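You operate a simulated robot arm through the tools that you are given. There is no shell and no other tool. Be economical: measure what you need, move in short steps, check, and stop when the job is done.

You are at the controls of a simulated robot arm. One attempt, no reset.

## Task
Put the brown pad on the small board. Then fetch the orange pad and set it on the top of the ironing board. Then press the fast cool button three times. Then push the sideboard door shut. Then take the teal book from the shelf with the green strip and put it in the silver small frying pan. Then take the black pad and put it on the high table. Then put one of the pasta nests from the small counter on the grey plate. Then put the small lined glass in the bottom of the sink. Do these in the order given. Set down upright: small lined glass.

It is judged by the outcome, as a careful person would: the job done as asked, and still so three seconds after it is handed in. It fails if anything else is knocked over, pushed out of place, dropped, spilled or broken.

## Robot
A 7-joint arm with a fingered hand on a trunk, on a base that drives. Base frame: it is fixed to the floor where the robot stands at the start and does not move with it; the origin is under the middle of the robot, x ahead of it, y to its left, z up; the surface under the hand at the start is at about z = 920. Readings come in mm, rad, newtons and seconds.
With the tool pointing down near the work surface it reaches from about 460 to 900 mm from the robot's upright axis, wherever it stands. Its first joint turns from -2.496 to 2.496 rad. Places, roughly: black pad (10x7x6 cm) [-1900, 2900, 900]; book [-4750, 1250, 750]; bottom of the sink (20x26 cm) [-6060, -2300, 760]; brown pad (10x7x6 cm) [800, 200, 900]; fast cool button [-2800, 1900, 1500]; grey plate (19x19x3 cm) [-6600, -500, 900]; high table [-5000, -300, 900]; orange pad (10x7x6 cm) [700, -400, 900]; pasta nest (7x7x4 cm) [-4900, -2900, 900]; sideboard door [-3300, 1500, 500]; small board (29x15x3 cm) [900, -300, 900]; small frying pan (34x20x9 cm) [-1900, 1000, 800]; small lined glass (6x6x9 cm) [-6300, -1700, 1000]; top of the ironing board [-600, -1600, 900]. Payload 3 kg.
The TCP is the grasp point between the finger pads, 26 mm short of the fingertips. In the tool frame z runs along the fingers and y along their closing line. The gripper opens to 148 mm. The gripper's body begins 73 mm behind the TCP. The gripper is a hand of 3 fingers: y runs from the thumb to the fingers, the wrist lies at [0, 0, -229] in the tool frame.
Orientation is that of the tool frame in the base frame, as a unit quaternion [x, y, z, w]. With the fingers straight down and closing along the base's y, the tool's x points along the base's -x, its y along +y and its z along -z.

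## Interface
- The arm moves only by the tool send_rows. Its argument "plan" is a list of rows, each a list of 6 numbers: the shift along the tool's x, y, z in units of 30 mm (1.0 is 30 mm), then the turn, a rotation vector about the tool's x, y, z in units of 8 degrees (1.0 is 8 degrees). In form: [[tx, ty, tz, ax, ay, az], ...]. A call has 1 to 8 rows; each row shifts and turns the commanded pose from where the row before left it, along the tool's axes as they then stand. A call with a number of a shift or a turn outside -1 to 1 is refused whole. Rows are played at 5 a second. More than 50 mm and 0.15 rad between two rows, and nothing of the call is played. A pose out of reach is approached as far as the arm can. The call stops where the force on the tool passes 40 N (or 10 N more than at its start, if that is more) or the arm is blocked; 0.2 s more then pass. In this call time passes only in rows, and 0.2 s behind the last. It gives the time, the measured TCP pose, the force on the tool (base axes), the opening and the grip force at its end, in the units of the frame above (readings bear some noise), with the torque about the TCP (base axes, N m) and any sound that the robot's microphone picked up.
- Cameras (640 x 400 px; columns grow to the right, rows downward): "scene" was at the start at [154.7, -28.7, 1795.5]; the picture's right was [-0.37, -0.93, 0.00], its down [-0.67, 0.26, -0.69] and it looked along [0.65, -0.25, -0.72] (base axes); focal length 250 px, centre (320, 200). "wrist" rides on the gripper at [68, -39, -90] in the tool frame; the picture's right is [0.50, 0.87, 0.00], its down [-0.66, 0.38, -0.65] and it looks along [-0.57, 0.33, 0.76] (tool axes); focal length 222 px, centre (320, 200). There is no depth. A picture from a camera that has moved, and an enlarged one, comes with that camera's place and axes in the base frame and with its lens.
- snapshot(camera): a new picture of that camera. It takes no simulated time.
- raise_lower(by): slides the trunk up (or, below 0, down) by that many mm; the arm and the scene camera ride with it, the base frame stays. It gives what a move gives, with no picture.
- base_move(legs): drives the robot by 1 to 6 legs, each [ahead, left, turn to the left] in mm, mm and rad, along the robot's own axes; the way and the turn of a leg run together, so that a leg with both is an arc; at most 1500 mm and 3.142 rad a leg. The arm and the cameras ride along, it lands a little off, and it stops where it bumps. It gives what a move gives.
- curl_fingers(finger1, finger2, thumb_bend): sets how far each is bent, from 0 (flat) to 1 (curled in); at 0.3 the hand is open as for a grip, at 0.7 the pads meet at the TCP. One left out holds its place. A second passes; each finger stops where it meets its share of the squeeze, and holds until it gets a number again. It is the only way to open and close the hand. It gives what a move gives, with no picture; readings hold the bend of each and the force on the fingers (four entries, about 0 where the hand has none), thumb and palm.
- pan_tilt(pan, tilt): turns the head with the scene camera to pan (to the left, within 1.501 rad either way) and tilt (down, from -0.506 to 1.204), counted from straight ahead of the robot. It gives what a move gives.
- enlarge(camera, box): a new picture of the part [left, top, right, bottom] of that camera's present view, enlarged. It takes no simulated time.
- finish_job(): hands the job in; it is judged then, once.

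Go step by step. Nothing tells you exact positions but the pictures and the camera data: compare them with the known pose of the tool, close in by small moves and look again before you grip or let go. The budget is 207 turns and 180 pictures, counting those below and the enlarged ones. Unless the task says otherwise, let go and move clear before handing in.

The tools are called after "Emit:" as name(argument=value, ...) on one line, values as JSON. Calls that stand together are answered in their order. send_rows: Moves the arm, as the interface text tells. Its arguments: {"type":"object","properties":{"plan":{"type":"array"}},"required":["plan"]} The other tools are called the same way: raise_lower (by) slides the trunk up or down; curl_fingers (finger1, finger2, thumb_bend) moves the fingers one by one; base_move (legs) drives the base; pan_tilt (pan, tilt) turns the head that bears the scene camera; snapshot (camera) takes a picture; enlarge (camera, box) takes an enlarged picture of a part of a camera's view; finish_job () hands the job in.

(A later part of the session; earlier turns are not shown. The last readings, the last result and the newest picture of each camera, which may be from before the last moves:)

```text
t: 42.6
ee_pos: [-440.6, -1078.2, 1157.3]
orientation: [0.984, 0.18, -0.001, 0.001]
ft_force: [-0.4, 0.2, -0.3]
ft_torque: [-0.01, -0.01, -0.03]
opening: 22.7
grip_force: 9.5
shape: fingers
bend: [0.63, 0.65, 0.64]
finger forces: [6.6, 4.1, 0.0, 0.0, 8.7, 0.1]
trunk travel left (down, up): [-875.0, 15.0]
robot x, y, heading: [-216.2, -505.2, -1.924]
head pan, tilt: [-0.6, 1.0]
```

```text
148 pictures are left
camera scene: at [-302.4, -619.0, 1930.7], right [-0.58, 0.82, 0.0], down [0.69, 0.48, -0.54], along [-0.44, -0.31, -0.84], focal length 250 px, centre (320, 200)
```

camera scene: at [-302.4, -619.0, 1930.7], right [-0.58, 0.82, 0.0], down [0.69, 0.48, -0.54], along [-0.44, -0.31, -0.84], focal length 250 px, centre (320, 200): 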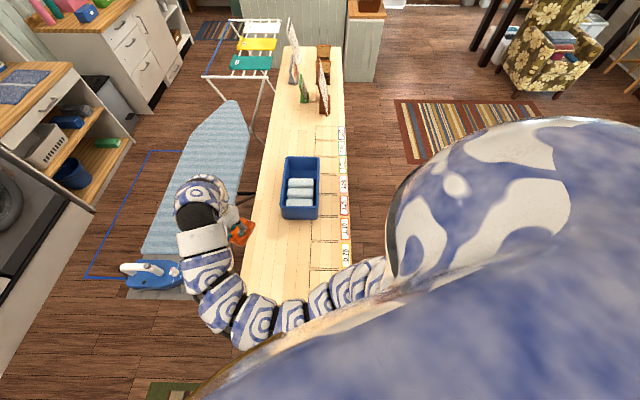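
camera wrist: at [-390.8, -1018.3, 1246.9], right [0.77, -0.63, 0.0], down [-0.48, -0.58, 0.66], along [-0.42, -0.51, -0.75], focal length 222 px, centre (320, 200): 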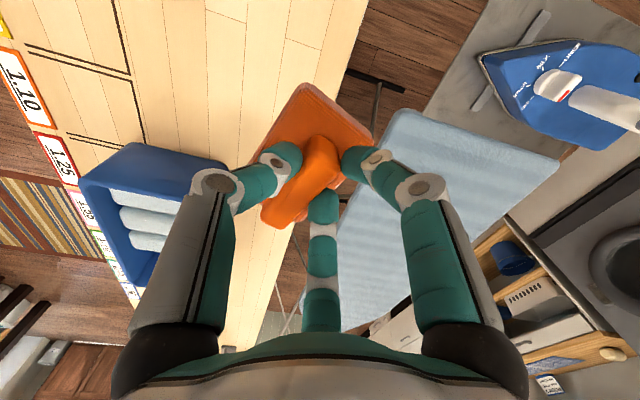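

The bench's near end is around [-350, -950]; there's free floor to its left. I'll turn a bit right and drive diagonally to about [0, -900].

Emit:
base_move(legs=[[0, 0, -0.29], [0, 400, 0], [180, 11, 0]])

Emit:
pan_tilt(pan=0, tilt=0.9)

Emit:
snapshot(camera="scene")

Emit:
snapshot(camera="wrist")

```text
t: 47.2
ee_pos: [-384.5, -1378.9, 1156.4]
orientation: [0.999, 0.032, -0.001, 0.001]
ft_force: [0.6, -0.7, -0.7]
ft_torque: [0.0, -0.06, 0.0]
opening: 22.7
grip_force: 9.6
shape: fingers
bend: [0.63, 0.65, 0.64]
finger forces: [6.5, 4.0, 0.0, 0.0, 8.8, 0.0]
trunk travel left (down, up): [-875.0, 15.0]
robot x, y, heading: [-6.8, -899.1, -2.224]
head pan, tilt: [-0.6, 1.0]
```

```text
t: 48.2
ee_pos: [-383.9, -1378.9, 1157.4]
orientation: [0.999, 0.032, -0.002, 0.001]
ft_force: [-0.1, 0.2, 0.4]
ft_torque: [0.0, 0.04, -0.01]
opening: 22.9
grip_force: 9.7
shape: fingers
bend: [0.63, 0.65, 0.64]
finger forces: [6.6, 4.0, 0.0, 0.1, 8.8, 0.0]
trunk travel left (down, up): [-875.0, 15.0]
robot x, y, heading: [-2.1, -894.7, -2.228]
head pan, tilt: [0.0, 0.901]
```

```text
147 pictures are left
camera scene: at [-98.0, -1017.2, 1937.9], right [-0.79, 0.61, 0.0], down [0.48, 0.62, -0.62], along [-0.38, -0.49, -0.78], focal length 250 px, centre (320, 200)
```

scene: 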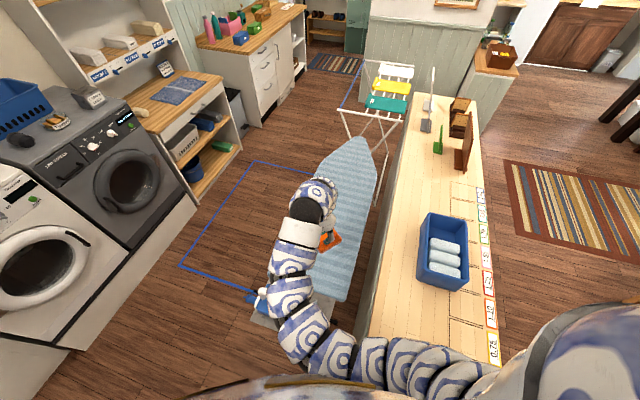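

```text
146 pictures are left
camera wrist: at [-319.8, -1334.8, 1247.0], right [0.55, -0.83, 0.0], down [-0.63, -0.42, 0.66], along [-0.55, -0.36, -0.75], focal length 222 px, centre (320, 200)
```

wrist: 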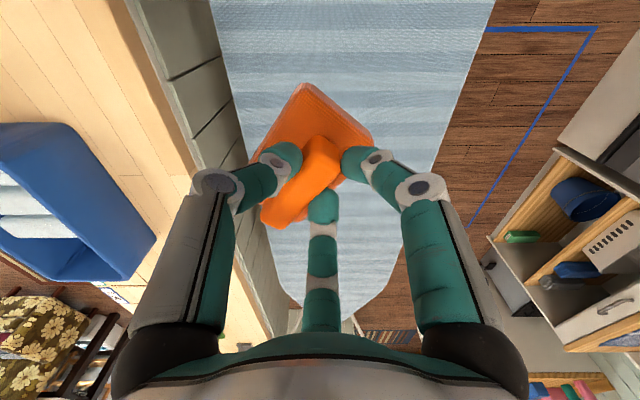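

The pad is over the ironing board. Shifting to the board's middle and lowering in steps.

Emit:
send_rows(plan=[[-0.5, 0.75, 0, 0, 0, 0], [-0.5, 0.75, 0, 0, 0, 0], [-0.5, 0.75, 0.3, 0, 0, 0], [0, 0, 1, 0, 0, 0], [0, 0, 1, 0, 0, 0], [0, 0, 1, 0, 0, 0], [0, 0, 1, 0, 0, 0]])

Emit:
snapshot(camera="wrist")

Emit:
enlarge(camera="scene", box=[220, 120, 420, 320])

```text
t: 49.8
ee_pos: [-426.0, -1448.8, 1027.8]
orientation: [1.0, 0.031, -0.002, 0.002]
ft_force: [0.7, 0.8, -1.2]
ft_torque: [-0.02, 0.01, 0.0]
opening: 22.9
grip_force: 9.8
shape: fingers
bend: [0.63, 0.65, 0.64]
finger forces: [6.5, 4.0, 0.0, 0.0, 8.8, 0.0]
trunk travel left (down, up): [-875.0, 15.0]
robot x, y, heading: [-5.3, -894.0, -2.225]
head pan, tilt: [0.0, 0.901]
```

```text
145 pictures are left
camera wrist: at [-361.2, -1405.2, 1117.5], right [0.55, -0.83, 0.0], down [-0.63, -0.42, 0.66], along [-0.55, -0.36, -0.75], focal length 222 px, centre (320, 200)
```

wrist: 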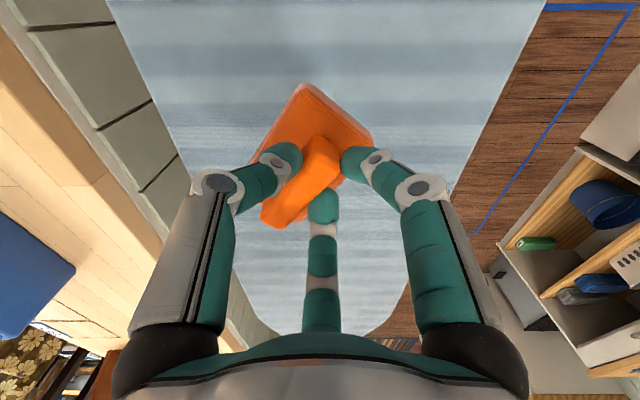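

```text
2.00 times, centred on (320, 220) of scene
camera zoom: at [-98.7, -1017.6, 1937.9], right [-0.79, 0.61, 0.0], down [0.48, 0.62, -0.62], along [-0.38, -0.49, -0.78], focal length 501 px, centre (320, 160)
```

zoom: 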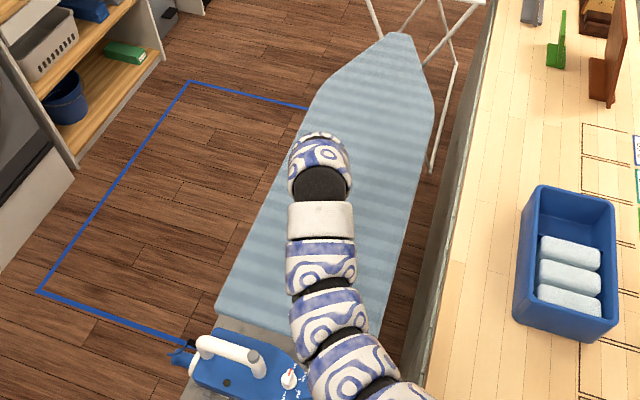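

Centred over the board. Lowering gently to contact.

Emit:
send_rows(plan=[[0, 0, 0.5, 0, 0, 0], [0, 0, 0.5, 0, 0, 0], [0, 0, 0.3, 0, 0, 0], [0, 0, 0.25, 0, 0, 0]])

Emit:
send_rows(plan=[[0, 0, 0.2, 0, 0, 0], [0, 0, 0.2, 0, 0, 0]])

Emit:
snapshot(camera="wrist")

```text
t: 50.8
ee_pos: [-424.9, -1448.8, 981.9]
orientation: [1.0, 0.031, -0.002, 0.001]
ft_force: [-0.4, -0.7, -1.2]
ft_torque: [-0.02, 0.0, -0.03]
opening: 22.6
grip_force: 9.7
shape: fingers
bend: [0.63, 0.65, 0.64]
finger forces: [6.5, 4.0, 0.0, 0.0, 8.9, 0.1]
trunk travel left (down, up): [-875.0, 15.0]
robot x, y, heading: [0.1, -895.0, -2.232]
head pan, tilt: [0.0, 0.901]
```

```text
t: 51.4
ee_pos: [-426.2, -1448.4, 969.8]
orientation: [1.0, 0.031, -0.002, 0.002]
ft_force: [-0.1, 0.6, -0.3]
ft_torque: [-0.01, 0.0, 0.01]
opening: 22.5
grip_force: 9.7
shape: fingers
bend: [0.63, 0.65, 0.64]
finger forces: [6.5, 4.0, 0.1, 0.0, 8.9, 0.0]
trunk travel left (down, up): [-875.0, 15.0]
robot x, y, heading: [-2.3, -894.0, -2.226]
head pan, tilt: [0.0, 0.901]
```

```text
143 pictures are left
camera wrist: at [-361.2, -1405.0, 1059.3], right [0.55, -0.83, 0.0], down [-0.63, -0.42, 0.66], along [-0.55, -0.36, -0.75], focal length 222 px, centre (320, 200)
```

wrist: 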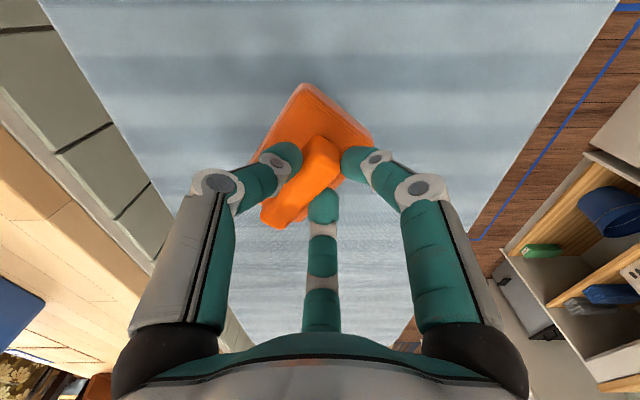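

Emit:
send_rows(plan=[[0, 0, 0.2, 0, 0, 0], [0, 0, 0.2, 0, 0, 0], [0, 0, 0.2, 0, 0, 0], [0, 0, 0.2, 0, 0, 0]])

Emit:
snapshot(camera="wrist")

```text
t: 52.4
ee_pos: [-425.4, -1447.7, 948.1]
orientation: [1.0, 0.031, -0.002, 0.003]
ft_force: [1.1, -0.3, 18.3]
ft_torque: [0.08, -0.04, -0.04]
opening: 21.9
grip_force: 13.7
shape: fingers
bend: [0.63, 0.65, 0.66]
finger forces: [8.3, 5.6, 0.0, 0.0, 12.2, 0.1]
trunk travel left (down, up): [-875.0, 15.0]
robot x, y, heading: [-1.9, -893.9, -2.23]
head pan, tilt: [0.0, 0.901]
```

```text
142 pictures are left
camera wrist: at [-361.0, -1405.1, 1037.7], right [0.55, -0.83, 0.0], down [-0.63, -0.41, 0.66], along [-0.55, -0.37, -0.75], focal length 222 px, centre (320, 200)
```

wrist: 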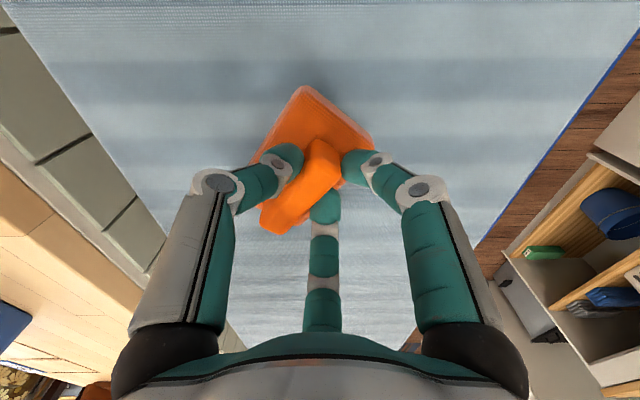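

Contact made with the pad flat on the ironing board. Releasing and lifting.

Emit:
curl_fingers(finger1=0.4, finger2=0.4, thumb_bend=0.4)

Emit:
send_rows(plan=[[0, 0, -0.7, 0, 0, 0], [0, 0, -1, 0, 0, 0], [0, 0, -1, 0, 0, 0], [0, 0, -1, 0, 0, 0], [0, 0, -1, 0, 0, 0], [0, 0, -1, 0, 0, 0], [0, 0, -1, 0, 0, 0]])

Emit:
snapshot(camera="wrist")

Emit:
pan_tilt(pan=-1.5, tilt=0.5)

Emit:
snapshot(camera="scene")

```text
t: 53.4
ee_pos: [-426.1, -1448.3, 947.2]
orientation: [1.0, 0.031, -0.002, 0.003]
ft_force: [0.1, -0.5, -1.1]
ft_torque: [0.0, 0.01, 0.0]
opening: 94.7
grip_force: 0.1
shape: fingers
bend: [0.4, 0.4, 0.4]
finger forces: [0.0, 0.0, 0.0, 0.0, 0.0, 0.0]
trunk travel left (down, up): [-875.0, 15.0]
robot x, y, heading: [-0.8, -895.7, -2.23]
head pan, tilt: [0.0, 0.901]
```

```text
t: 55.0
ee_pos: [-425.4, -1448.0, 1147.9]
orientation: [0.999, 0.032, -0.002, 0.001]
ft_force: [-0.5, -0.5, -0.6]
ft_torque: [0.03, 0.01, 0.02]
opening: 94.8
grip_force: 0.0
shape: fingers
bend: [0.4, 0.4, 0.4]
finger forces: [0.1, 0.1, 0.0, 0.0, 0.1, 0.0]
trunk travel left (down, up): [-875.0, 15.0]
robot x, y, heading: [-4.5, -896.6, -2.229]
head pan, tilt: [0.0, 0.901]
```

```text
141 pictures are left
camera wrist: at [-361.1, -1404.5, 1238.2], right [0.55, -0.83, 0.0], down [-0.63, -0.42, 0.66], along [-0.55, -0.36, -0.75], focal length 222 px, centre (320, 200)
```

wrist: 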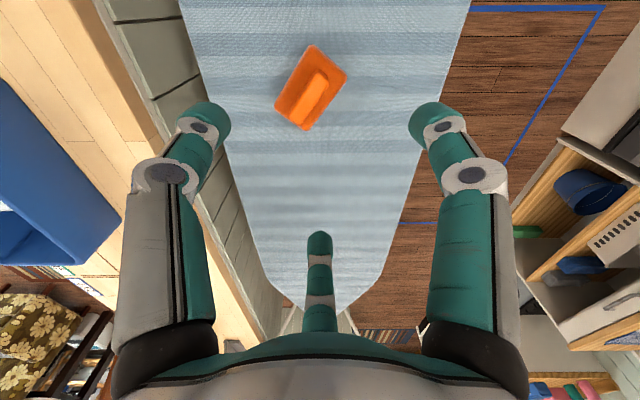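

```text
t: 56.6
ee_pos: [-427.7, -1447.8, 1149.5]
orientation: [1.0, 0.031, -0.001, 0.002]
ft_force: [-0.1, 0.1, 0.9]
ft_torque: [-0.05, 0.0, 0.01]
opening: 94.9
grip_force: 0.0
shape: fingers
bend: [0.4, 0.4, 0.4]
finger forces: [0.1, 0.0, 0.1, 0.0, 0.0, 0.1]
trunk travel left (down, up): [-875.0, 15.0]
robot x, y, heading: [-2.2, -894.9, -2.227]
head pan, tilt: [-1.499, 0.499]
```

```text
140 pictures are left
camera scene: at [-127.8, -907.4, 1971.8], right [0.55, 0.83, 0.0], down [0.4, -0.26, -0.88], along [-0.73, 0.48, -0.48], focal length 250 px, centre (320, 200)
```

scene: 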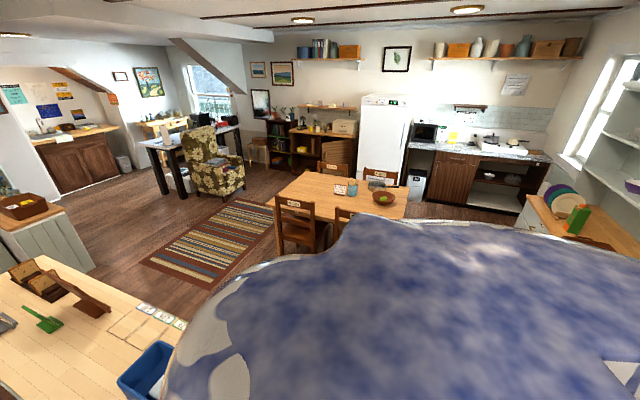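

Orange pad is set. Now the next targets are across the room: the fridge with the fast cool button. Zooming in on that side.

Emit:
enlarge(camera="scene", box=[240, 80, 420, 240])

Emit:
enlarge(camera="scene", box=[400, 80, 640, 260])

```text
2.50 times, centred on (330, 160) of scene
camera zoom: at [-127.8, -907.4, 1971.8], right [0.55, 0.83, 0.0], down [0.4, -0.26, -0.88], along [-0.73, 0.48, -0.48], focal length 626 px, centre (295, 300)
```

zoom: 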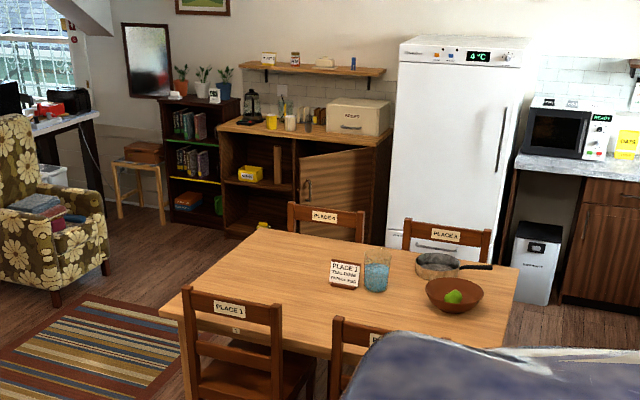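

```text
2.22 times, centred on (520, 170) of scene
camera zoom: at [-127.8, -907.4, 1971.8], right [0.55, 0.83, 0.0], down [0.4, -0.26, -0.88], along [-0.73, 0.48, -0.48], focal length 557 px, centre (-124, 267)
```

zoom: 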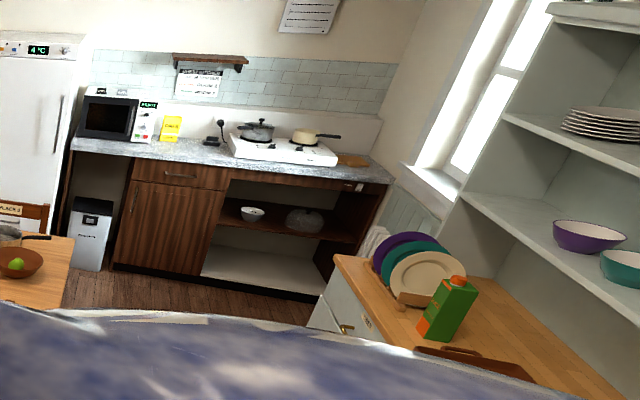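

The fridge, sideboard, and dining table are laid out; I'll turn to face the fridge wall and drive forward in stages past the table's right end.

Emit:
base_move(legs=[[0, 0, -1.87]])

Emit:
pan_tilt(pan=0, tilt=0.5)

Emit:
snapshot(camera="scene")

```text
t: 61.4
ee_pos: [-426.8, -341.4, 1149.1]
orientation: [-0.633, 0.774, 0.002, 0.0]
ft_force: [0.6, -1.1, -0.2]
ft_torque: [-0.01, -0.04, -0.04]
opening: 94.5
grip_force: 0.0
shape: fingers
bend: [0.4, 0.4, 0.4]
finger forces: [0.0, 0.0, 0.0, 0.0, 0.0, 0.0]
trunk travel left (down, up): [-875.0, 15.0]
robot x, y, heading: [-5.0, -893.2, 2.222]
head pan, tilt: [-1.499, 0.499]
```

```text
t: 63.0
ee_pos: [-427.1, -342.8, 1147.7]
orientation: [-0.634, 0.774, 0.002, 0.001]
ft_force: [0.4, 0.2, -0.2]
ft_torque: [0.02, -0.01, 0.01]
opening: 94.9
grip_force: 0.1
shape: fingers
bend: [0.4, 0.4, 0.4]
finger forces: [0.0, 0.0, 0.0, 0.0, 0.1, 0.0]
trunk travel left (down, up): [-875.0, 15.0]
robot x, y, heading: [-5.9, -896.6, 2.228]
head pan, tilt: [0.0, 0.499]
```

```text
137 pictures are left
camera scene: at [-106.7, -758.0, 1971.8], right [0.79, 0.61, 0.0], down [0.29, -0.38, -0.88], along [-0.53, 0.7, -0.48], focal length 250 px, centre (320, 200)
```

scene: 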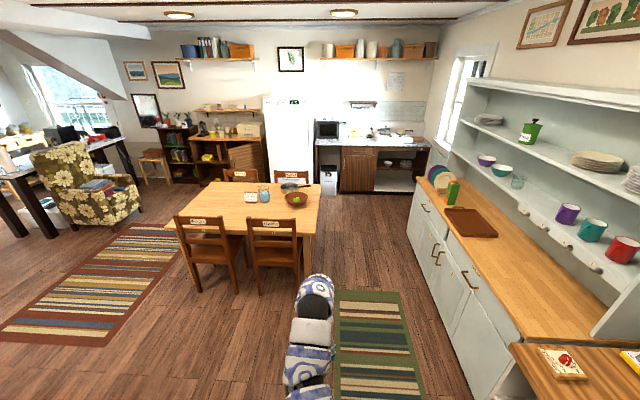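

The corridor between table and right-hand counter is clear. Driving forward-right along it.

Emit:
base_move(legs=[[1300, -420, -0.03]])

Emit:
snapshot(camera="scene")

```text
t: 69.8
ee_pos: [-861.2, 945.3, 1147.6]
orientation: [-0.63, 0.777, 0.002, 0.0]
ft_force: [0.0, -0.5, -0.3]
ft_torque: [-0.04, 0.02, 0.01]
opening: 94.6
grip_force: 0.0
shape: fingers
bend: [0.4, 0.4, 0.4]
finger forces: [0.0, 0.0, 0.1, 0.1, 0.0, 0.0]
trunk travel left (down, up): [-875.0, 15.0]
robot x, y, heading: [-442.2, 386.7, 2.216]
head pan, tilt: [0.0, 0.499]
```

```text
136 pictures are left
camera scene: at [-545.6, 526.4, 1971.7], right [0.8, 0.6, 0.0], down [0.29, -0.38, -0.88], along [-0.53, 0.7, -0.48], focal length 250 px, centre (320, 200)
```

scene: 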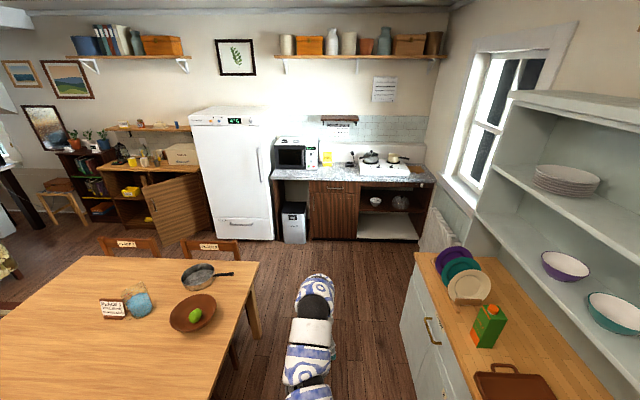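

I can see the fridge panel. Zooming into it and the sideboard door.

Emit:
enlarge(camera="scene", box=[180, 95, 280, 160])

Emit:
enlarge(camera="scene", box=[40, 100, 280, 260])

```text
6.15 times, centred on (230, 128) of scene
camera zoom: at [-545.6, 526.4, 1971.7], right [0.8, 0.6, 0.0], down [0.29, -0.38, -0.88], along [-0.53, 0.7, -0.48], focal length 1542 px, centre (874, 646)
```

zoom: 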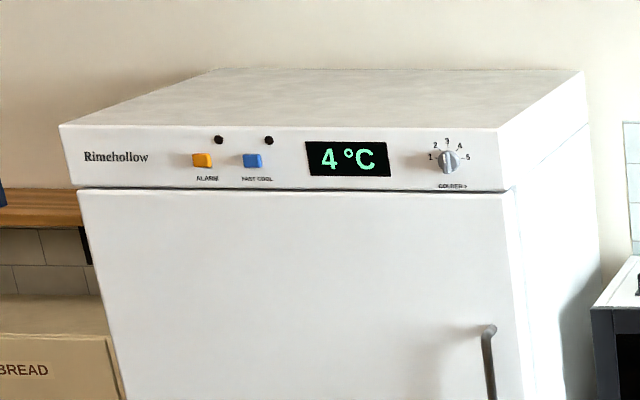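

```text
2.50 times, centred on (160, 180) of scene
camera zoom: at [-545.6, 526.4, 1971.7], right [0.8, 0.6, 0.0], down [0.29, -0.38, -0.88], along [-0.53, 0.7, -0.48], focal length 626 px, centre (720, 250)
```

zoom: 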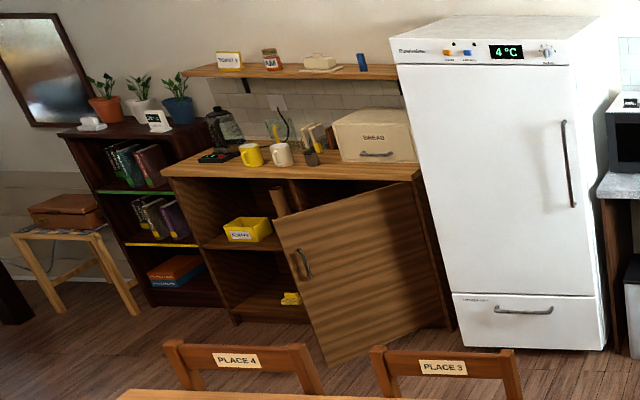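

The blue button is "fast cool", on the fridge's top panel. I'll reorient the tool here in free space to point forward before approaching.

Emit:
send_rows(plan=[[0, 0, 0, -0.753, -0.658, 0], [0, 0, 0, -0.753, -0.658, 0], [0, 0, 0, -0.753, -0.658, 0], [0, 0, 0, -0.753, -0.658, 0], [0, 0, 0, -0.753, -0.658, 0], [0, 0, 0, -0.753, -0.658, 0]])

Emit:
curl_fingers(finger1=0.7, finger2=0.7, thumb_bend=0.7)

```text
t: 71.2
ee_pos: [-859.7, 945.7, 1148.1]
orientation: [-0.575, 0.708, 0.41, 0.015]
ft_force: [0.2, -0.4, 0.3]
ft_torque: [-0.03, -0.05, 0.04]
opening: 94.9
grip_force: 0.0
shape: fingers
bend: [0.4, 0.4, 0.4]
finger forces: [0.1, 0.1, 0.1, 0.0, 0.0, 0.1]
trunk travel left (down, up): [-875.0, 15.0]
robot x, y, heading: [-444.3, 388.6, 2.215]
head pan, tilt: [0.0, 0.499]
```

```text
t: 72.2
ee_pos: [-860.4, 944.3, 1148.1]
orientation: [-0.575, 0.708, 0.409, 0.016]
ft_force: [-0.5, 0.2, -0.1]
ft_torque: [-0.01, 0.0, 0.03]
opening: 0.3
grip_force: 0.0
shape: fingers
bend: [0.69, 0.69, 0.7]
finger forces: [0.0, 0.0, 0.0, 0.1, 0.0, 0.0]
trunk travel left (down, up): [-875.0, 15.0]
robot x, y, heading: [-442.8, 389.6, 2.216]
head pan, tilt: [0.0, 0.499]
```

Emit:
send_rows(plan=[[0, 0, 0, -0.753, -0.658, 0], [0, 0, 0, -0.753, -0.658, 0], [0, 0, 0, -0.753, -0.658, 0], [0, 0, 0, -0.753, -0.658, 0], [0, 0, 0, -0.753, -0.658, 0], [-0.875, 1, 0, -0.15, -0.13, 0], [-0.875, 1, 0, 0, 0, 0], [-0.875, 1, 0, 0, 0, 0]])

Emit:
send_rows(plan=[[-0.875, 1, 0, 0, 0, 0], [-0.875, 1, 0, 0, 0, 0], [-0.875, 1, 0, 0, 0, 0], [-0.875, 1, 0, 0, 0, 0], [-0.875, 1, 0, 0, 0, 0], [-0.875, 1, 0, 0, 0, 0]])

Emit:
snapshot(camera="scene")

Emit:
snapshot(camera="wrist")

```text
t: 74.0
ee_pos: [-860.2, 946.7, 1267.9]
orientation: [-0.447, 0.55, 0.705, 0.027]
ft_force: [-0.1, 0.0, -0.6]
ft_torque: [0.0, 0.01, 0.03]
opening: 0.1
grip_force: 0.1
shape: fingers
bend: [0.69, 0.7, 0.7]
finger forces: [0.0, 0.0, 0.0, 0.0, 0.1, 0.1]
trunk travel left (down, up): [-875.0, 15.0]
robot x, y, heading: [-442.4, 391.1, 2.213]
head pan, tilt: [0.0, 0.499]
```

```text
t: 75.4
ee_pos: [-864.3, 946.2, 1416.8]
orientation: [-0.446, 0.55, 0.705, 0.027]
ft_force: [0.2, -0.1, 0.2]
ft_torque: [0.0, -0.03, 0.05]
opening: 0.1
grip_force: 0.1
shape: fingers
bend: [0.69, 0.7, 0.7]
finger forces: [0.0, 0.0, 0.0, 0.1, 0.0, 0.0]
out of reach, approached as far as the arm can: row 4, 5, 6
trunk travel left (down, up): [-875.0, 15.0]
robot x, y, heading: [-437.9, 386.9, 2.213]
head pan, tilt: [0.0, 0.499]
```

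```text
133 pictures are left
camera scene: at [-545.3, 526.0, 1971.8], right [0.8, 0.6, 0.0], down [0.29, -0.38, -0.88], along [-0.53, 0.7, -0.48], focal length 250 px, centre (320, 200)
```

scene: 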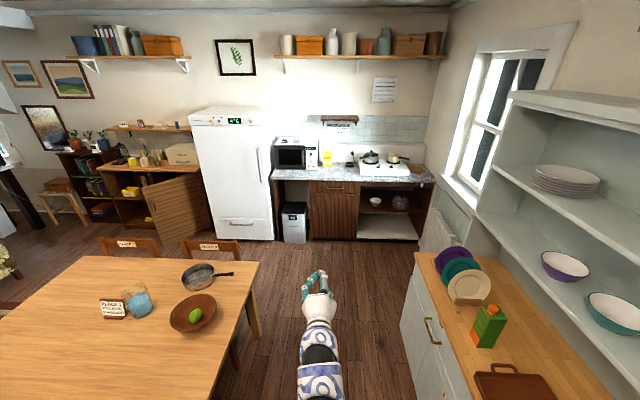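

```text
132 pictures are left
camera wrist: at [-829.0, 857.8, 1343.3], right [-0.76, -0.57, 0.32], down [0.59, -0.37, 0.72], along [-0.29, 0.73, 0.62], focal length 222 px, centre (320, 200)
```

wrist: 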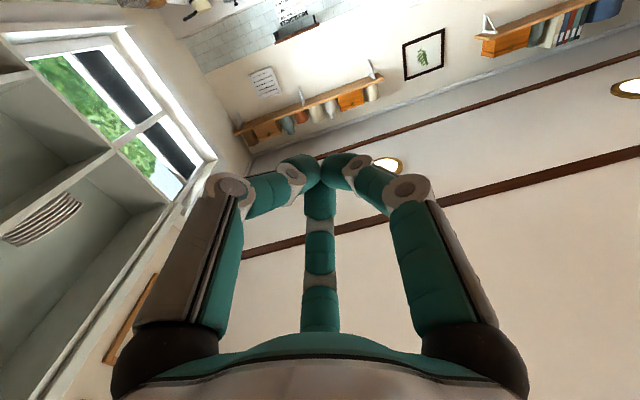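

The arm is pointing forward at z≈1417. Driving along the corridor to the fridge area, then looking.

Emit:
base_move(legs=[[1450, 0, 0], [450, 330, 0]])

Emit:
pan_tilt(pan=0.6, tilt=0.5)

Emit:
snapshot(camera="scene")

```text
t: 85.3
ee_pos: [-2261.9, 2244.7, 1416.9]
orientation: [-0.448, 0.549, 0.705, 0.024]
ft_force: [0.1, -0.8, 0.1]
ft_torque: [-0.01, -0.04, 0.01]
opening: 0.3
grip_force: 0.0
shape: fingers
bend: [0.69, 0.7, 0.7]
finger forces: [0.0, 0.0, 0.0, 0.0, 0.0, 0.1]
trunk travel left (down, up): [-875.0, 15.0]
robot x, y, heading: [-1836.9, 1689.6, 2.223]
head pan, tilt: [0.0, 0.499]
```

```text
t: 86.3
ee_pos: [-2262.3, 2244.9, 1418.2]
orientation: [-0.449, 0.548, 0.705, 0.023]
ft_force: [0.1, -0.6, -0.5]
ft_torque: [0.0, -0.02, 0.01]
opening: 0.0
grip_force: 0.0
shape: fingers
bend: [0.69, 0.7, 0.7]
finger forces: [0.0, 0.0, 0.0, 0.0, 0.1, 0.1]
trunk travel left (down, up): [-875.0, 15.0]
robot x, y, heading: [-1833.5, 1689.2, 2.215]
head pan, tilt: [0.6, 0.499]
```

```text
131 pictures are left
camera scene: at [-1972.1, 1784.0, 1971.8], right [0.31, 0.95, 0.0], down [0.45, -0.15, -0.88], along [-0.83, 0.28, -0.48], focal length 250 px, centre (320, 200)
```

scene: 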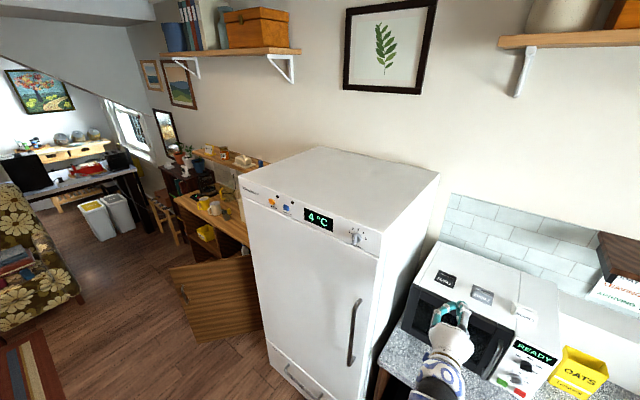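

The button is near [-2830, 1935, 1465]. I'll turn left so the hand clears the fridge, then edge closer between chairs and fridge.

Emit:
base_move(legs=[[0, 0, 0.75], [110, -102, 0], [150, 162, 0]])

Emit:
pan_tilt(pan=-0.1, tilt=0.6)

Emit:
snapshot(camera="scene")

Emit:
snapshot(camera="wrist")

```text
t: 90.9
ee_pos: [-2792.6, 1808.6, 1416.0]
orientation: [-0.615, 0.352, 0.667, -0.231]
ft_force: [-0.8, 0.4, -0.8]
ft_torque: [0.0, -0.01, -0.02]
opening: 0.2
grip_force: 0.0
shape: fingers
bend: [0.69, 0.7, 0.7]
finger forces: [0.0, 0.0, 0.0, 0.1, 0.0, 0.0]
trunk travel left (down, up): [-875.0, 15.0]
robot x, y, heading: [-2107.6, 1682.2, 2.956]
head pan, tilt: [0.6, 0.499]
```

```text
t: 92.0
ee_pos: [-2790.9, 1808.9, 1416.9]
orientation: [-0.615, 0.351, 0.667, -0.231]
ft_force: [1.5, 0.2, 0.6]
ft_torque: [0.02, -0.02, 0.01]
opening: 0.3
grip_force: 0.0
shape: fingers
bend: [0.69, 0.7, 0.7]
finger forces: [0.1, 0.0, 0.0, 0.0, 0.1, 0.0]
trunk travel left (down, up): [-875.0, 15.0]
robot x, y, heading: [-2104.1, 1680.7, 2.953]
head pan, tilt: [-0.099, 0.6]
```

```text
130 pictures are left
camera scene: at [-2268.2, 1721.4, 1962.7], right [0.28, 0.96, 0.0], down [0.54, -0.16, -0.83], along [-0.79, 0.23, -0.56], focal length 250 px, centre (320, 200)
```

scene: 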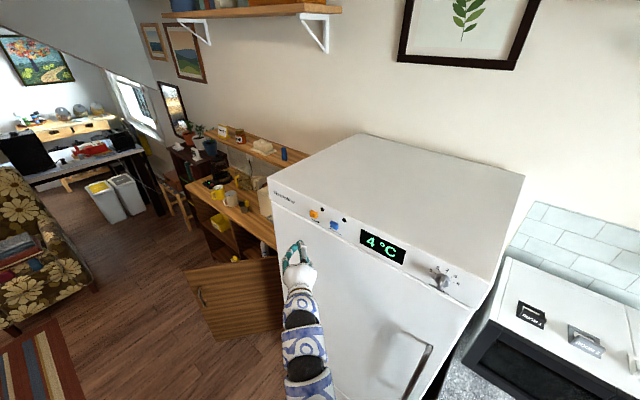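

```text
129 pictures are left
camera wrist: at [-2707.0, 1766.7, 1343.3], right [-0.18, -0.93, 0.32], down [0.69, 0.12, 0.72], along [-0.71, 0.35, 0.62], focal length 222 px, centre (320, 200)
```

wrist: 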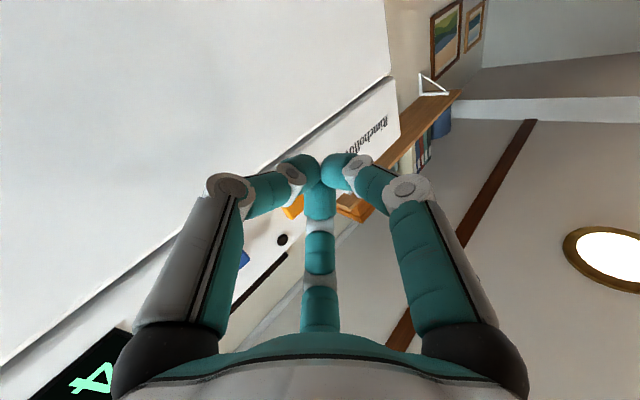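

Triangulated the blue button at about [-2803, 1916, 1486]. Squaring the hand to the panel and raising it to button height.

Emit:
raise_lower(by=15)

Emit:
send_rows(plan=[[0, 0, 0, 0.658, -0.753, 0], [0, 0, 0, 0.658, -0.753, 0], [0, 0, 0, 0.658, -0.753, 0], [0, 0, 0, 0.658, -0.753, 0], [0, 0, 0, 0.658, -0.753, 0], [0, 0, 0, 0.2, -0.226, 0]])

Emit:
send_rows(plan=[[-0.88, 0.05, 0.3, 0, 0, 0], [-0.88, 0.05, 0.3, 0, 0, 0], [-0.88, 0.05, 0.2, 0, 0, 0], [0, 0, 0, 0, 0, 0]])

Emit:
snapshot(camera="scene")

Emit:
snapshot(camera="wrist")

```text
t: 92.6
ee_pos: [-2790.9, 1808.2, 1432.8]
orientation: [-0.615, 0.352, 0.667, -0.231]
ft_force: [-0.4, -0.4, 0.1]
ft_torque: [0.02, 0.0, 0.02]
opening: 0.0
grip_force: 0.1
shape: fingers
bend: [0.69, 0.7, 0.7]
finger forces: [0.1, 0.0, 0.0, 0.0, 0.1, 0.0]
trunk travel left (down, up): [-890.0, 0.0]
robot x, y, heading: [-2109.7, 1679.3, 2.948]
head pan, tilt: [-0.099, 0.6]
```

```text
t: 94.0
ee_pos: [-2790.4, 1809.7, 1431.6]
orientation: [-0.446, 0.549, 0.706, 0.026]
ft_force: [0.1, 0.7, 0.7]
ft_torque: [0.02, 0.01, -0.02]
opening: 0.1
grip_force: 0.0
shape: fingers
bend: [0.69, 0.7, 0.7]
finger forces: [0.1, 0.0, 0.0, 0.0, 0.0, 0.0]
trunk travel left (down, up): [-890.0, 0.0]
robot x, y, heading: [-2102.3, 1681.7, 2.949]
head pan, tilt: [-0.099, 0.6]
```

```text
t: 95.0
ee_pos: [-2758.9, 1861.6, 1489.3]
orientation: [-0.447, 0.549, 0.706, 0.027]
ft_force: [0.2, -0.1, 0.0]
ft_torque: [-0.03, 0.01, -0.02]
opening: 0.3
grip_force: 0.0
shape: fingers
bend: [0.69, 0.7, 0.7]
finger forces: [0.0, 0.0, 0.0, 0.1, 0.0, 0.1]
trunk travel left (down, up): [-890.0, 0.0]
robot x, y, heading: [-2105.2, 1681.0, 2.952]
head pan, tilt: [-0.099, 0.6]
```

```text
128 pictures are left
camera scene: at [-2268.6, 1720.7, 1977.7], right [0.28, 0.96, 0.0], down [0.54, -0.16, -0.82], along [-0.79, 0.23, -0.57], focal length 250 px, centre (320, 200)
```

scene: 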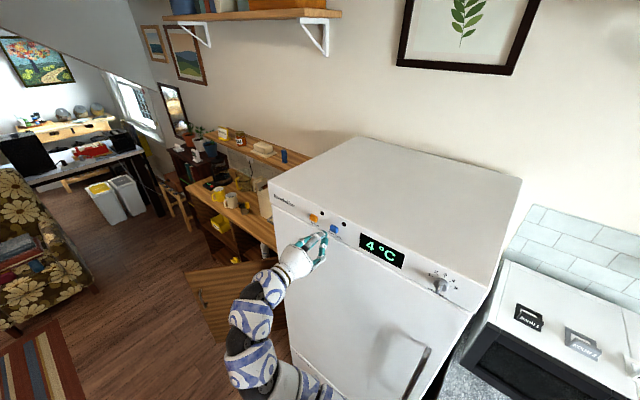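

```text
127 pictures are left
camera wrist: at [-2726.0, 1774.6, 1415.0], right [-0.76, -0.57, 0.32], down [0.58, -0.38, 0.72], along [-0.29, 0.73, 0.62], focal length 222 px, centre (320, 200)
```

wrist: 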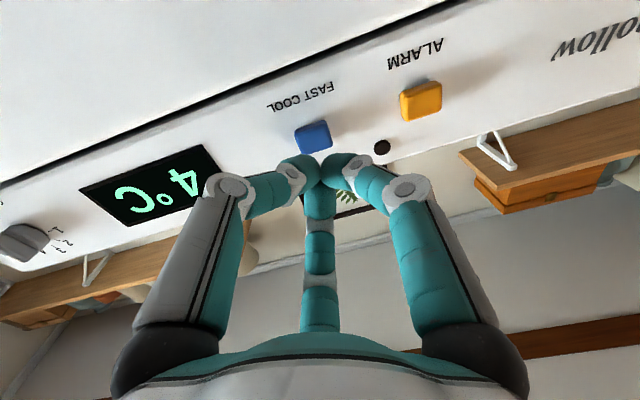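

The fingertips are 40 mm from the button, nearly aligned. Trim slightly and close in to ~10 mm.

Emit:
send_rows(plan=[[0.12, -0.29, 0.5, 0, 0, 0], [0, 0, 0.4, 0, 0, 0], [0, 0, 0, 0, 0, 0]])

Emit:
snapshot(camera="wrist")

Emit:
enlarge(camera="scene", box=[270, 190, 390, 280])

```text
t: 95.8
ee_pos: [-2774.3, 1886.1, 1480.3]
orientation: [-0.447, 0.549, 0.706, 0.026]
ft_force: [0.8, 0.3, -0.3]
ft_torque: [0.0, -0.01, 0.0]
opening: 0.1
grip_force: 0.1
shape: fingers
bend: [0.69, 0.7, 0.7]
finger forces: [0.1, 0.0, 0.1, 0.0, 0.1, 0.0]
trunk travel left (down, up): [-890.0, 0.0]
robot x, y, heading: [-2107.0, 1682.4, 2.954]
head pan, tilt: [-0.099, 0.6]
```

```text
126 pictures are left
camera wrist: at [-2740.0, 1797.7, 1406.1], right [-0.76, -0.57, 0.32], down [0.59, -0.38, 0.72], along [-0.29, 0.73, 0.62], focal length 222 px, centre (320, 200)
```

wrist: 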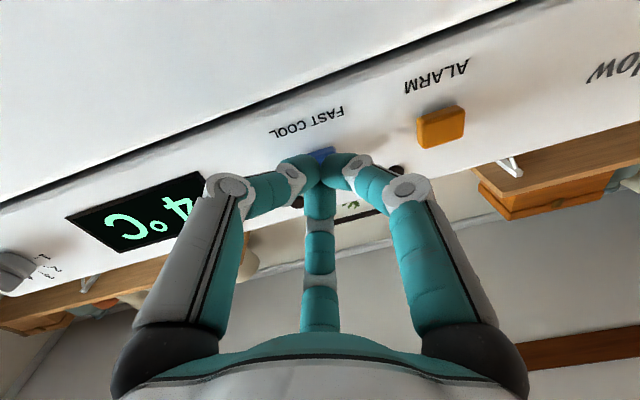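

```text
4.44 times, centred on (330, 235) of scene
camera zoom: at [-2268.3, 1721.2, 1977.7], right [0.28, 0.96, 0.0], down [0.54, -0.16, -0.83], along [-0.79, 0.23, -0.56], focal length 1113 px, centre (276, 44)
```

zoom: 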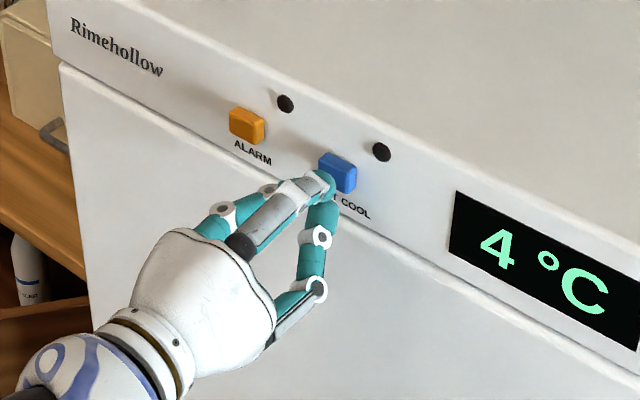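

Tips are just in front of the button, a touch low-left. Trim and push in small steps.

Emit:
send_rows(plan=[[-0.22, 0.05, 0.1, 0, 0, 0], [0, 0, 0.2, 0, 0, 0], [0, 0, 0.1, 0, 0, 0]])

Emit:
enlarge(camera="scene", box=[270, 190, 390, 280])

```text
t: 96.6
ee_pos: [-2778.2, 1897.4, 1485.1]
orientation: [-0.446, 0.55, 0.706, 0.028]
ft_force: [0.8, -0.8, 1.9]
ft_torque: [0.01, -0.02, 0.01]
opening: 0.1
grip_force: 1.9
shape: fingers
bend: [0.69, 0.7, 0.7]
finger forces: [0.0, 1.3, 0.0, 0.1, 1.4, 0.1]
trunk travel left (down, up): [-890.0, 0.0]
robot x, y, heading: [-2105.2, 1682.0, 2.952]
head pan, tilt: [-0.099, 0.6]
heard: click
```

```text
4.44 times, centred on (330, 235) of scene
camera zoom: at [-2268.0, 1721.1, 1977.8], right [0.28, 0.96, 0.0], down [0.54, -0.16, -0.83], along [-0.79, 0.23, -0.56], focal length 1113 px, centre (276, 44)
```

zoom: 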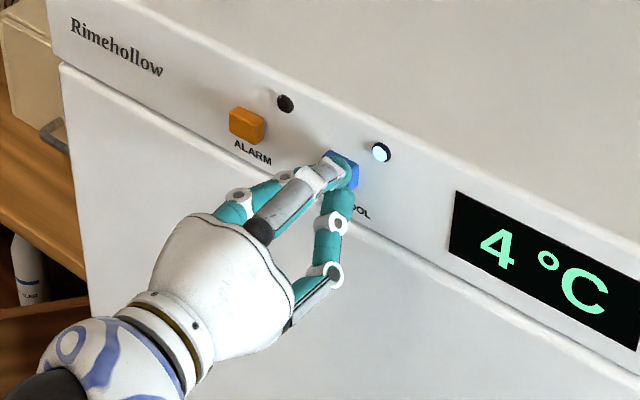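

One click, and the indicator lit. Backing off, then pressing a second time.

Emit:
send_rows(plan=[[0, 0, -0.3, 0, 0, 0], [0, 0, -0.3, 0, 0, 0], [0, 0, 0, 0, 0, 0]])

Emit:
send_rows(plan=[[0, 0, 0.3, 0, 0, 0], [0, 0, 0.2, 0, 0, 0], [0, 0, 0.1, 0, 0, 0]])

Emit:
enlarge(camera="scene", box=[270, 190, 390, 280])

```text
t: 97.4
ee_pos: [-2768.4, 1883.5, 1485.1]
orientation: [-0.447, 0.55, 0.705, 0.027]
ft_force: [-0.3, -0.6, -0.7]
ft_torque: [0.01, -0.01, 0.01]
opening: 0.0
grip_force: 0.1
shape: fingers
bend: [0.69, 0.7, 0.7]
finger forces: [0.0, 0.0, 0.1, 0.0, 0.0, 0.0]
trunk travel left (down, up): [-890.0, 0.0]
robot x, y, heading: [-2105.0, 1679.0, 2.958]
head pan, tilt: [-0.099, 0.6]
```

```text
t: 98.2
ee_pos: [-2777.4, 1896.5, 1484.2]
orientation: [-0.447, 0.549, 0.706, 0.028]
ft_force: [1.9, -1.0, 0.1]
ft_torque: [0.0, 0.01, 0.01]
opening: 0.0
grip_force: 0.8
shape: fingers
bend: [0.69, 0.7, 0.7]
finger forces: [0.0, 1.3, 0.1, 0.1, 1.5, 0.0]
trunk travel left (down, up): [-890.0, 0.0]
robot x, y, heading: [-2108.8, 1676.5, 2.954]
head pan, tilt: [-0.099, 0.6]
heard: click
```

```text
4.44 times, centred on (330, 235) of scene
camera zoom: at [-2268.1, 1721.2, 1977.7], right [0.28, 0.96, 0.0], down [0.54, -0.16, -0.83], along [-0.79, 0.23, -0.56], focal length 1113 px, centre (276, 44)
```

zoom: 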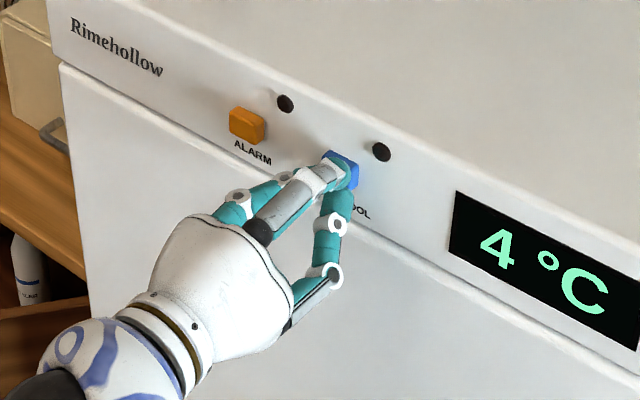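

Second click; the lamp toggled off. Third press now, then withdraw.

Emit:
send_rows(plan=[[0, 0, -0.3, 0, 0, 0], [0, 0, -0.3, 0, 0, 0], [0, 0, 0, 0, 0, 0]])

Emit:
send_rows(plan=[[0, 0, 0.3, 0, 0, 0], [0, 0, 0.2, 0, 0, 0], [0, 0, 0.1, 0, 0, 0]])

Emit:
send_rows(plan=[[0, 0, -0.5, 0, 0, 0], [0, 0, -1, 0, 0, 0], [0, 0, -1, 0, 0, 0], [0, 0, -0.5, 0, 0, 0]])

Emit:
pan_tilt(pan=0.1, tilt=0.75)

Emit:
snapshot(camera="scene")

```text
t: 99.0
ee_pos: [-2766.5, 1883.9, 1484.4]
orientation: [-0.447, 0.549, 0.706, 0.027]
ft_force: [0.1, 0.6, 0.2]
ft_torque: [0.0, -0.01, -0.02]
opening: 0.1
grip_force: 0.0
shape: fingers
bend: [0.69, 0.7, 0.7]
finger forces: [0.0, 0.0, 0.0, 0.0, 0.1, 0.0]
trunk travel left (down, up): [-890.0, 0.0]
robot x, y, heading: [-2104.9, 1681.1, 2.958]
head pan, tilt: [-0.099, 0.6]
```

```text
t: 99.8
ee_pos: [-2777.9, 1897.1, 1484.5]
orientation: [-0.446, 0.549, 0.706, 0.027]
ft_force: [0.8, -1.4, -0.7]
ft_torque: [0.0, 0.02, -0.03]
opening: 0.0
grip_force: 1.7
shape: fingers
bend: [0.69, 0.7, 0.7]
finger forces: [0.1, 1.3, 0.0, 0.1, 1.9, 0.0]
trunk travel left (down, up): [-890.0, 0.0]
robot x, y, heading: [-2101.9, 1680.3, 2.951]
head pan, tilt: [-0.099, 0.6]
heard: click
```

```text
t: 100.8
ee_pos: [-2722.4, 1826.5, 1484.2]
orientation: [-0.446, 0.55, 0.705, 0.028]
ft_force: [-0.2, 0.6, 1.0]
ft_torque: [-0.01, -0.03, 0.02]
opening: 0.0
grip_force: 0.0
shape: fingers
bend: [0.69, 0.7, 0.7]
finger forces: [0.0, 0.0, 0.0, 0.0, 0.0, 0.0]
trunk travel left (down, up): [-890.0, 0.0]
robot x, y, heading: [-2102.1, 1681.4, 2.956]
head pan, tilt: [-0.099, 0.6]
```

```text
t: 101.5
ee_pos: [-2722.9, 1827.3, 1482.8]
orientation: [-0.446, 0.55, 0.706, 0.028]
ft_force: [-0.4, 0.2, 0.5]
ft_torque: [-0.02, 0.0, 0.0]
opening: 0.0
grip_force: 0.1
shape: fingers
bend: [0.69, 0.7, 0.7]
finger forces: [0.1, 0.0, 0.0, 0.0, 0.0, 0.1]
trunk travel left (down, up): [-890.0, 0.0]
robot x, y, heading: [-2101.6, 1679.3, 2.951]
head pan, tilt: [0.099, 0.75]
```

```text
122 pictures are left
camera scene: at [-2266.1, 1703.6, 1964.9], right [0.09, 1.0, 0.0], down [0.68, -0.06, -0.73], along [-0.73, 0.07, -0.68], focal length 250 px, centre (320, 200)
```

scene: 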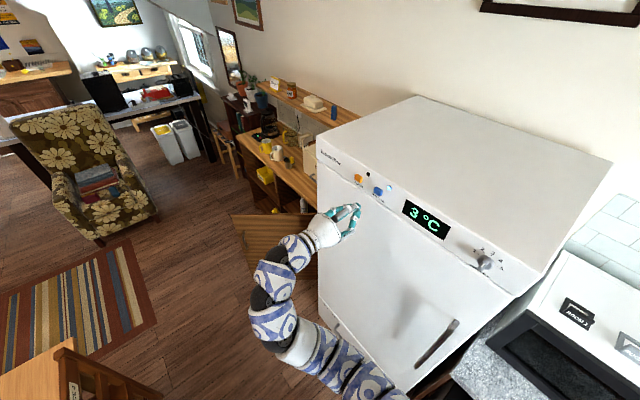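

Three clicks, and the display now reads 3°C with the lamp lit. Next, the sideboard door, which stands ajar with its hinge near the fridge; I'll drive left along the gap.

Emit:
base_move(legs=[[908, 999, 0]])

Emit:
pan_tilt(pan=-0.7, tilt=0.9)

Emit:
snapshot(camera="scene")

```text
t: 108.2
ee_pos: [-3787.2, 1017.1, 1483.8]
orientation: [-0.447, 0.549, 0.706, 0.026]
ft_force: [-1.2, 0.0, 0.8]
ft_torque: [-0.04, -0.02, -0.01]
opening: 0.1
grip_force: 0.0
shape: fingers
bend: [0.69, 0.7, 0.7]
finger forces: [0.0, 0.1, 0.0, 0.0, 0.0, 0.0]
trunk travel left (down, up): [-890.0, 0.0]
robot x, y, heading: [-3170.5, 870.8, 2.961]
head pan, tilt: [0.099, 0.75]
```

```text
t: 109.4
ee_pos: [-3787.8, 1016.1, 1483.4]
orientation: [-0.448, 0.549, 0.706, 0.026]
ft_force: [0.0, 0.0, 0.1]
ft_torque: [0.0, 0.01, -0.03]
opening: 0.2
grip_force: 0.0
shape: fingers
bend: [0.69, 0.7, 0.7]
finger forces: [0.0, 0.0, 0.1, 0.1, 0.0, 0.1]
trunk travel left (down, up): [-890.0, 0.0]
robot x, y, heading: [-3166.2, 872.3, 2.959]
head pan, tilt: [-0.7, 0.901]
```

```text
121 pictures are left
camera scene: at [-3295.2, 946.8, 1952.9], right [0.77, 0.63, 0.0], down [0.5, -0.61, -0.62], along [-0.39, 0.48, -0.78], focal length 250 px, centre (320, 200)
```

scene: 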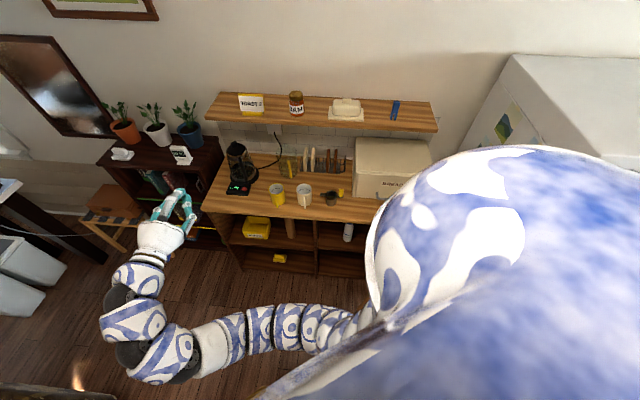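

The sideboard front is at about b≈-3500 in room axes and the door is hidden behind my shoulder. Turning right to face it and backing off a bit.

Emit:
base_move(legs=[[0, 0, -0.745], [-200, 100, 0]])

Emit:
pan_tilt(pan=-0.15, tilt=0.9)

Emit:
snapshot(camera="scene")

```text
t: 113.0
ee_pos: [-3489.2, 1177.7, 1483.8]
orientation: [-0.218, 0.673, 0.649, 0.279]
ft_force: [0.1, -0.3, 0.2]
ft_torque: [-0.03, -0.02, 0.02]
opening: 0.7
grip_force: 0.0
shape: fingers
bend: [0.69, 0.7, 0.7]
finger forces: [0.0, 0.0, 0.0, 0.0, 0.1, 0.0]
trunk travel left (down, up): [-890.0, 0.0]
robot x, y, heading: [-3127.6, 654.7, 2.222]
head pan, tilt: [-0.7, 0.901]
```

```text
t: 114.0
ee_pos: [-3490.2, 1179.5, 1483.8]
orientation: [-0.219, 0.673, 0.648, 0.28]
ft_force: [-0.1, -1.2, 0.0]
ft_torque: [-0.03, 0.0, -0.01]
opening: 0.1
grip_force: 0.1
shape: fingers
bend: [0.69, 0.7, 0.7]
finger forces: [0.0, 0.1, 0.0, 0.1, 0.0, 0.0]
trunk travel left (down, up): [-890.0, 0.0]
robot x, y, heading: [-3126.2, 652.0, 2.219]
head pan, tilt: [-0.15, 0.901]
```

```text
120 pictures are left
camera scene: at [-3212.8, 785.8, 1952.9], right [0.88, 0.48, 0.0], down [0.37, -0.69, -0.62], along [-0.3, 0.55, -0.78], focal length 250 px, centre (320, 200)
```

scene: 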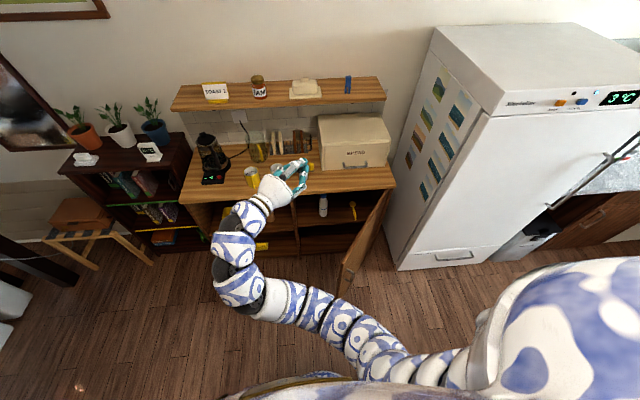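

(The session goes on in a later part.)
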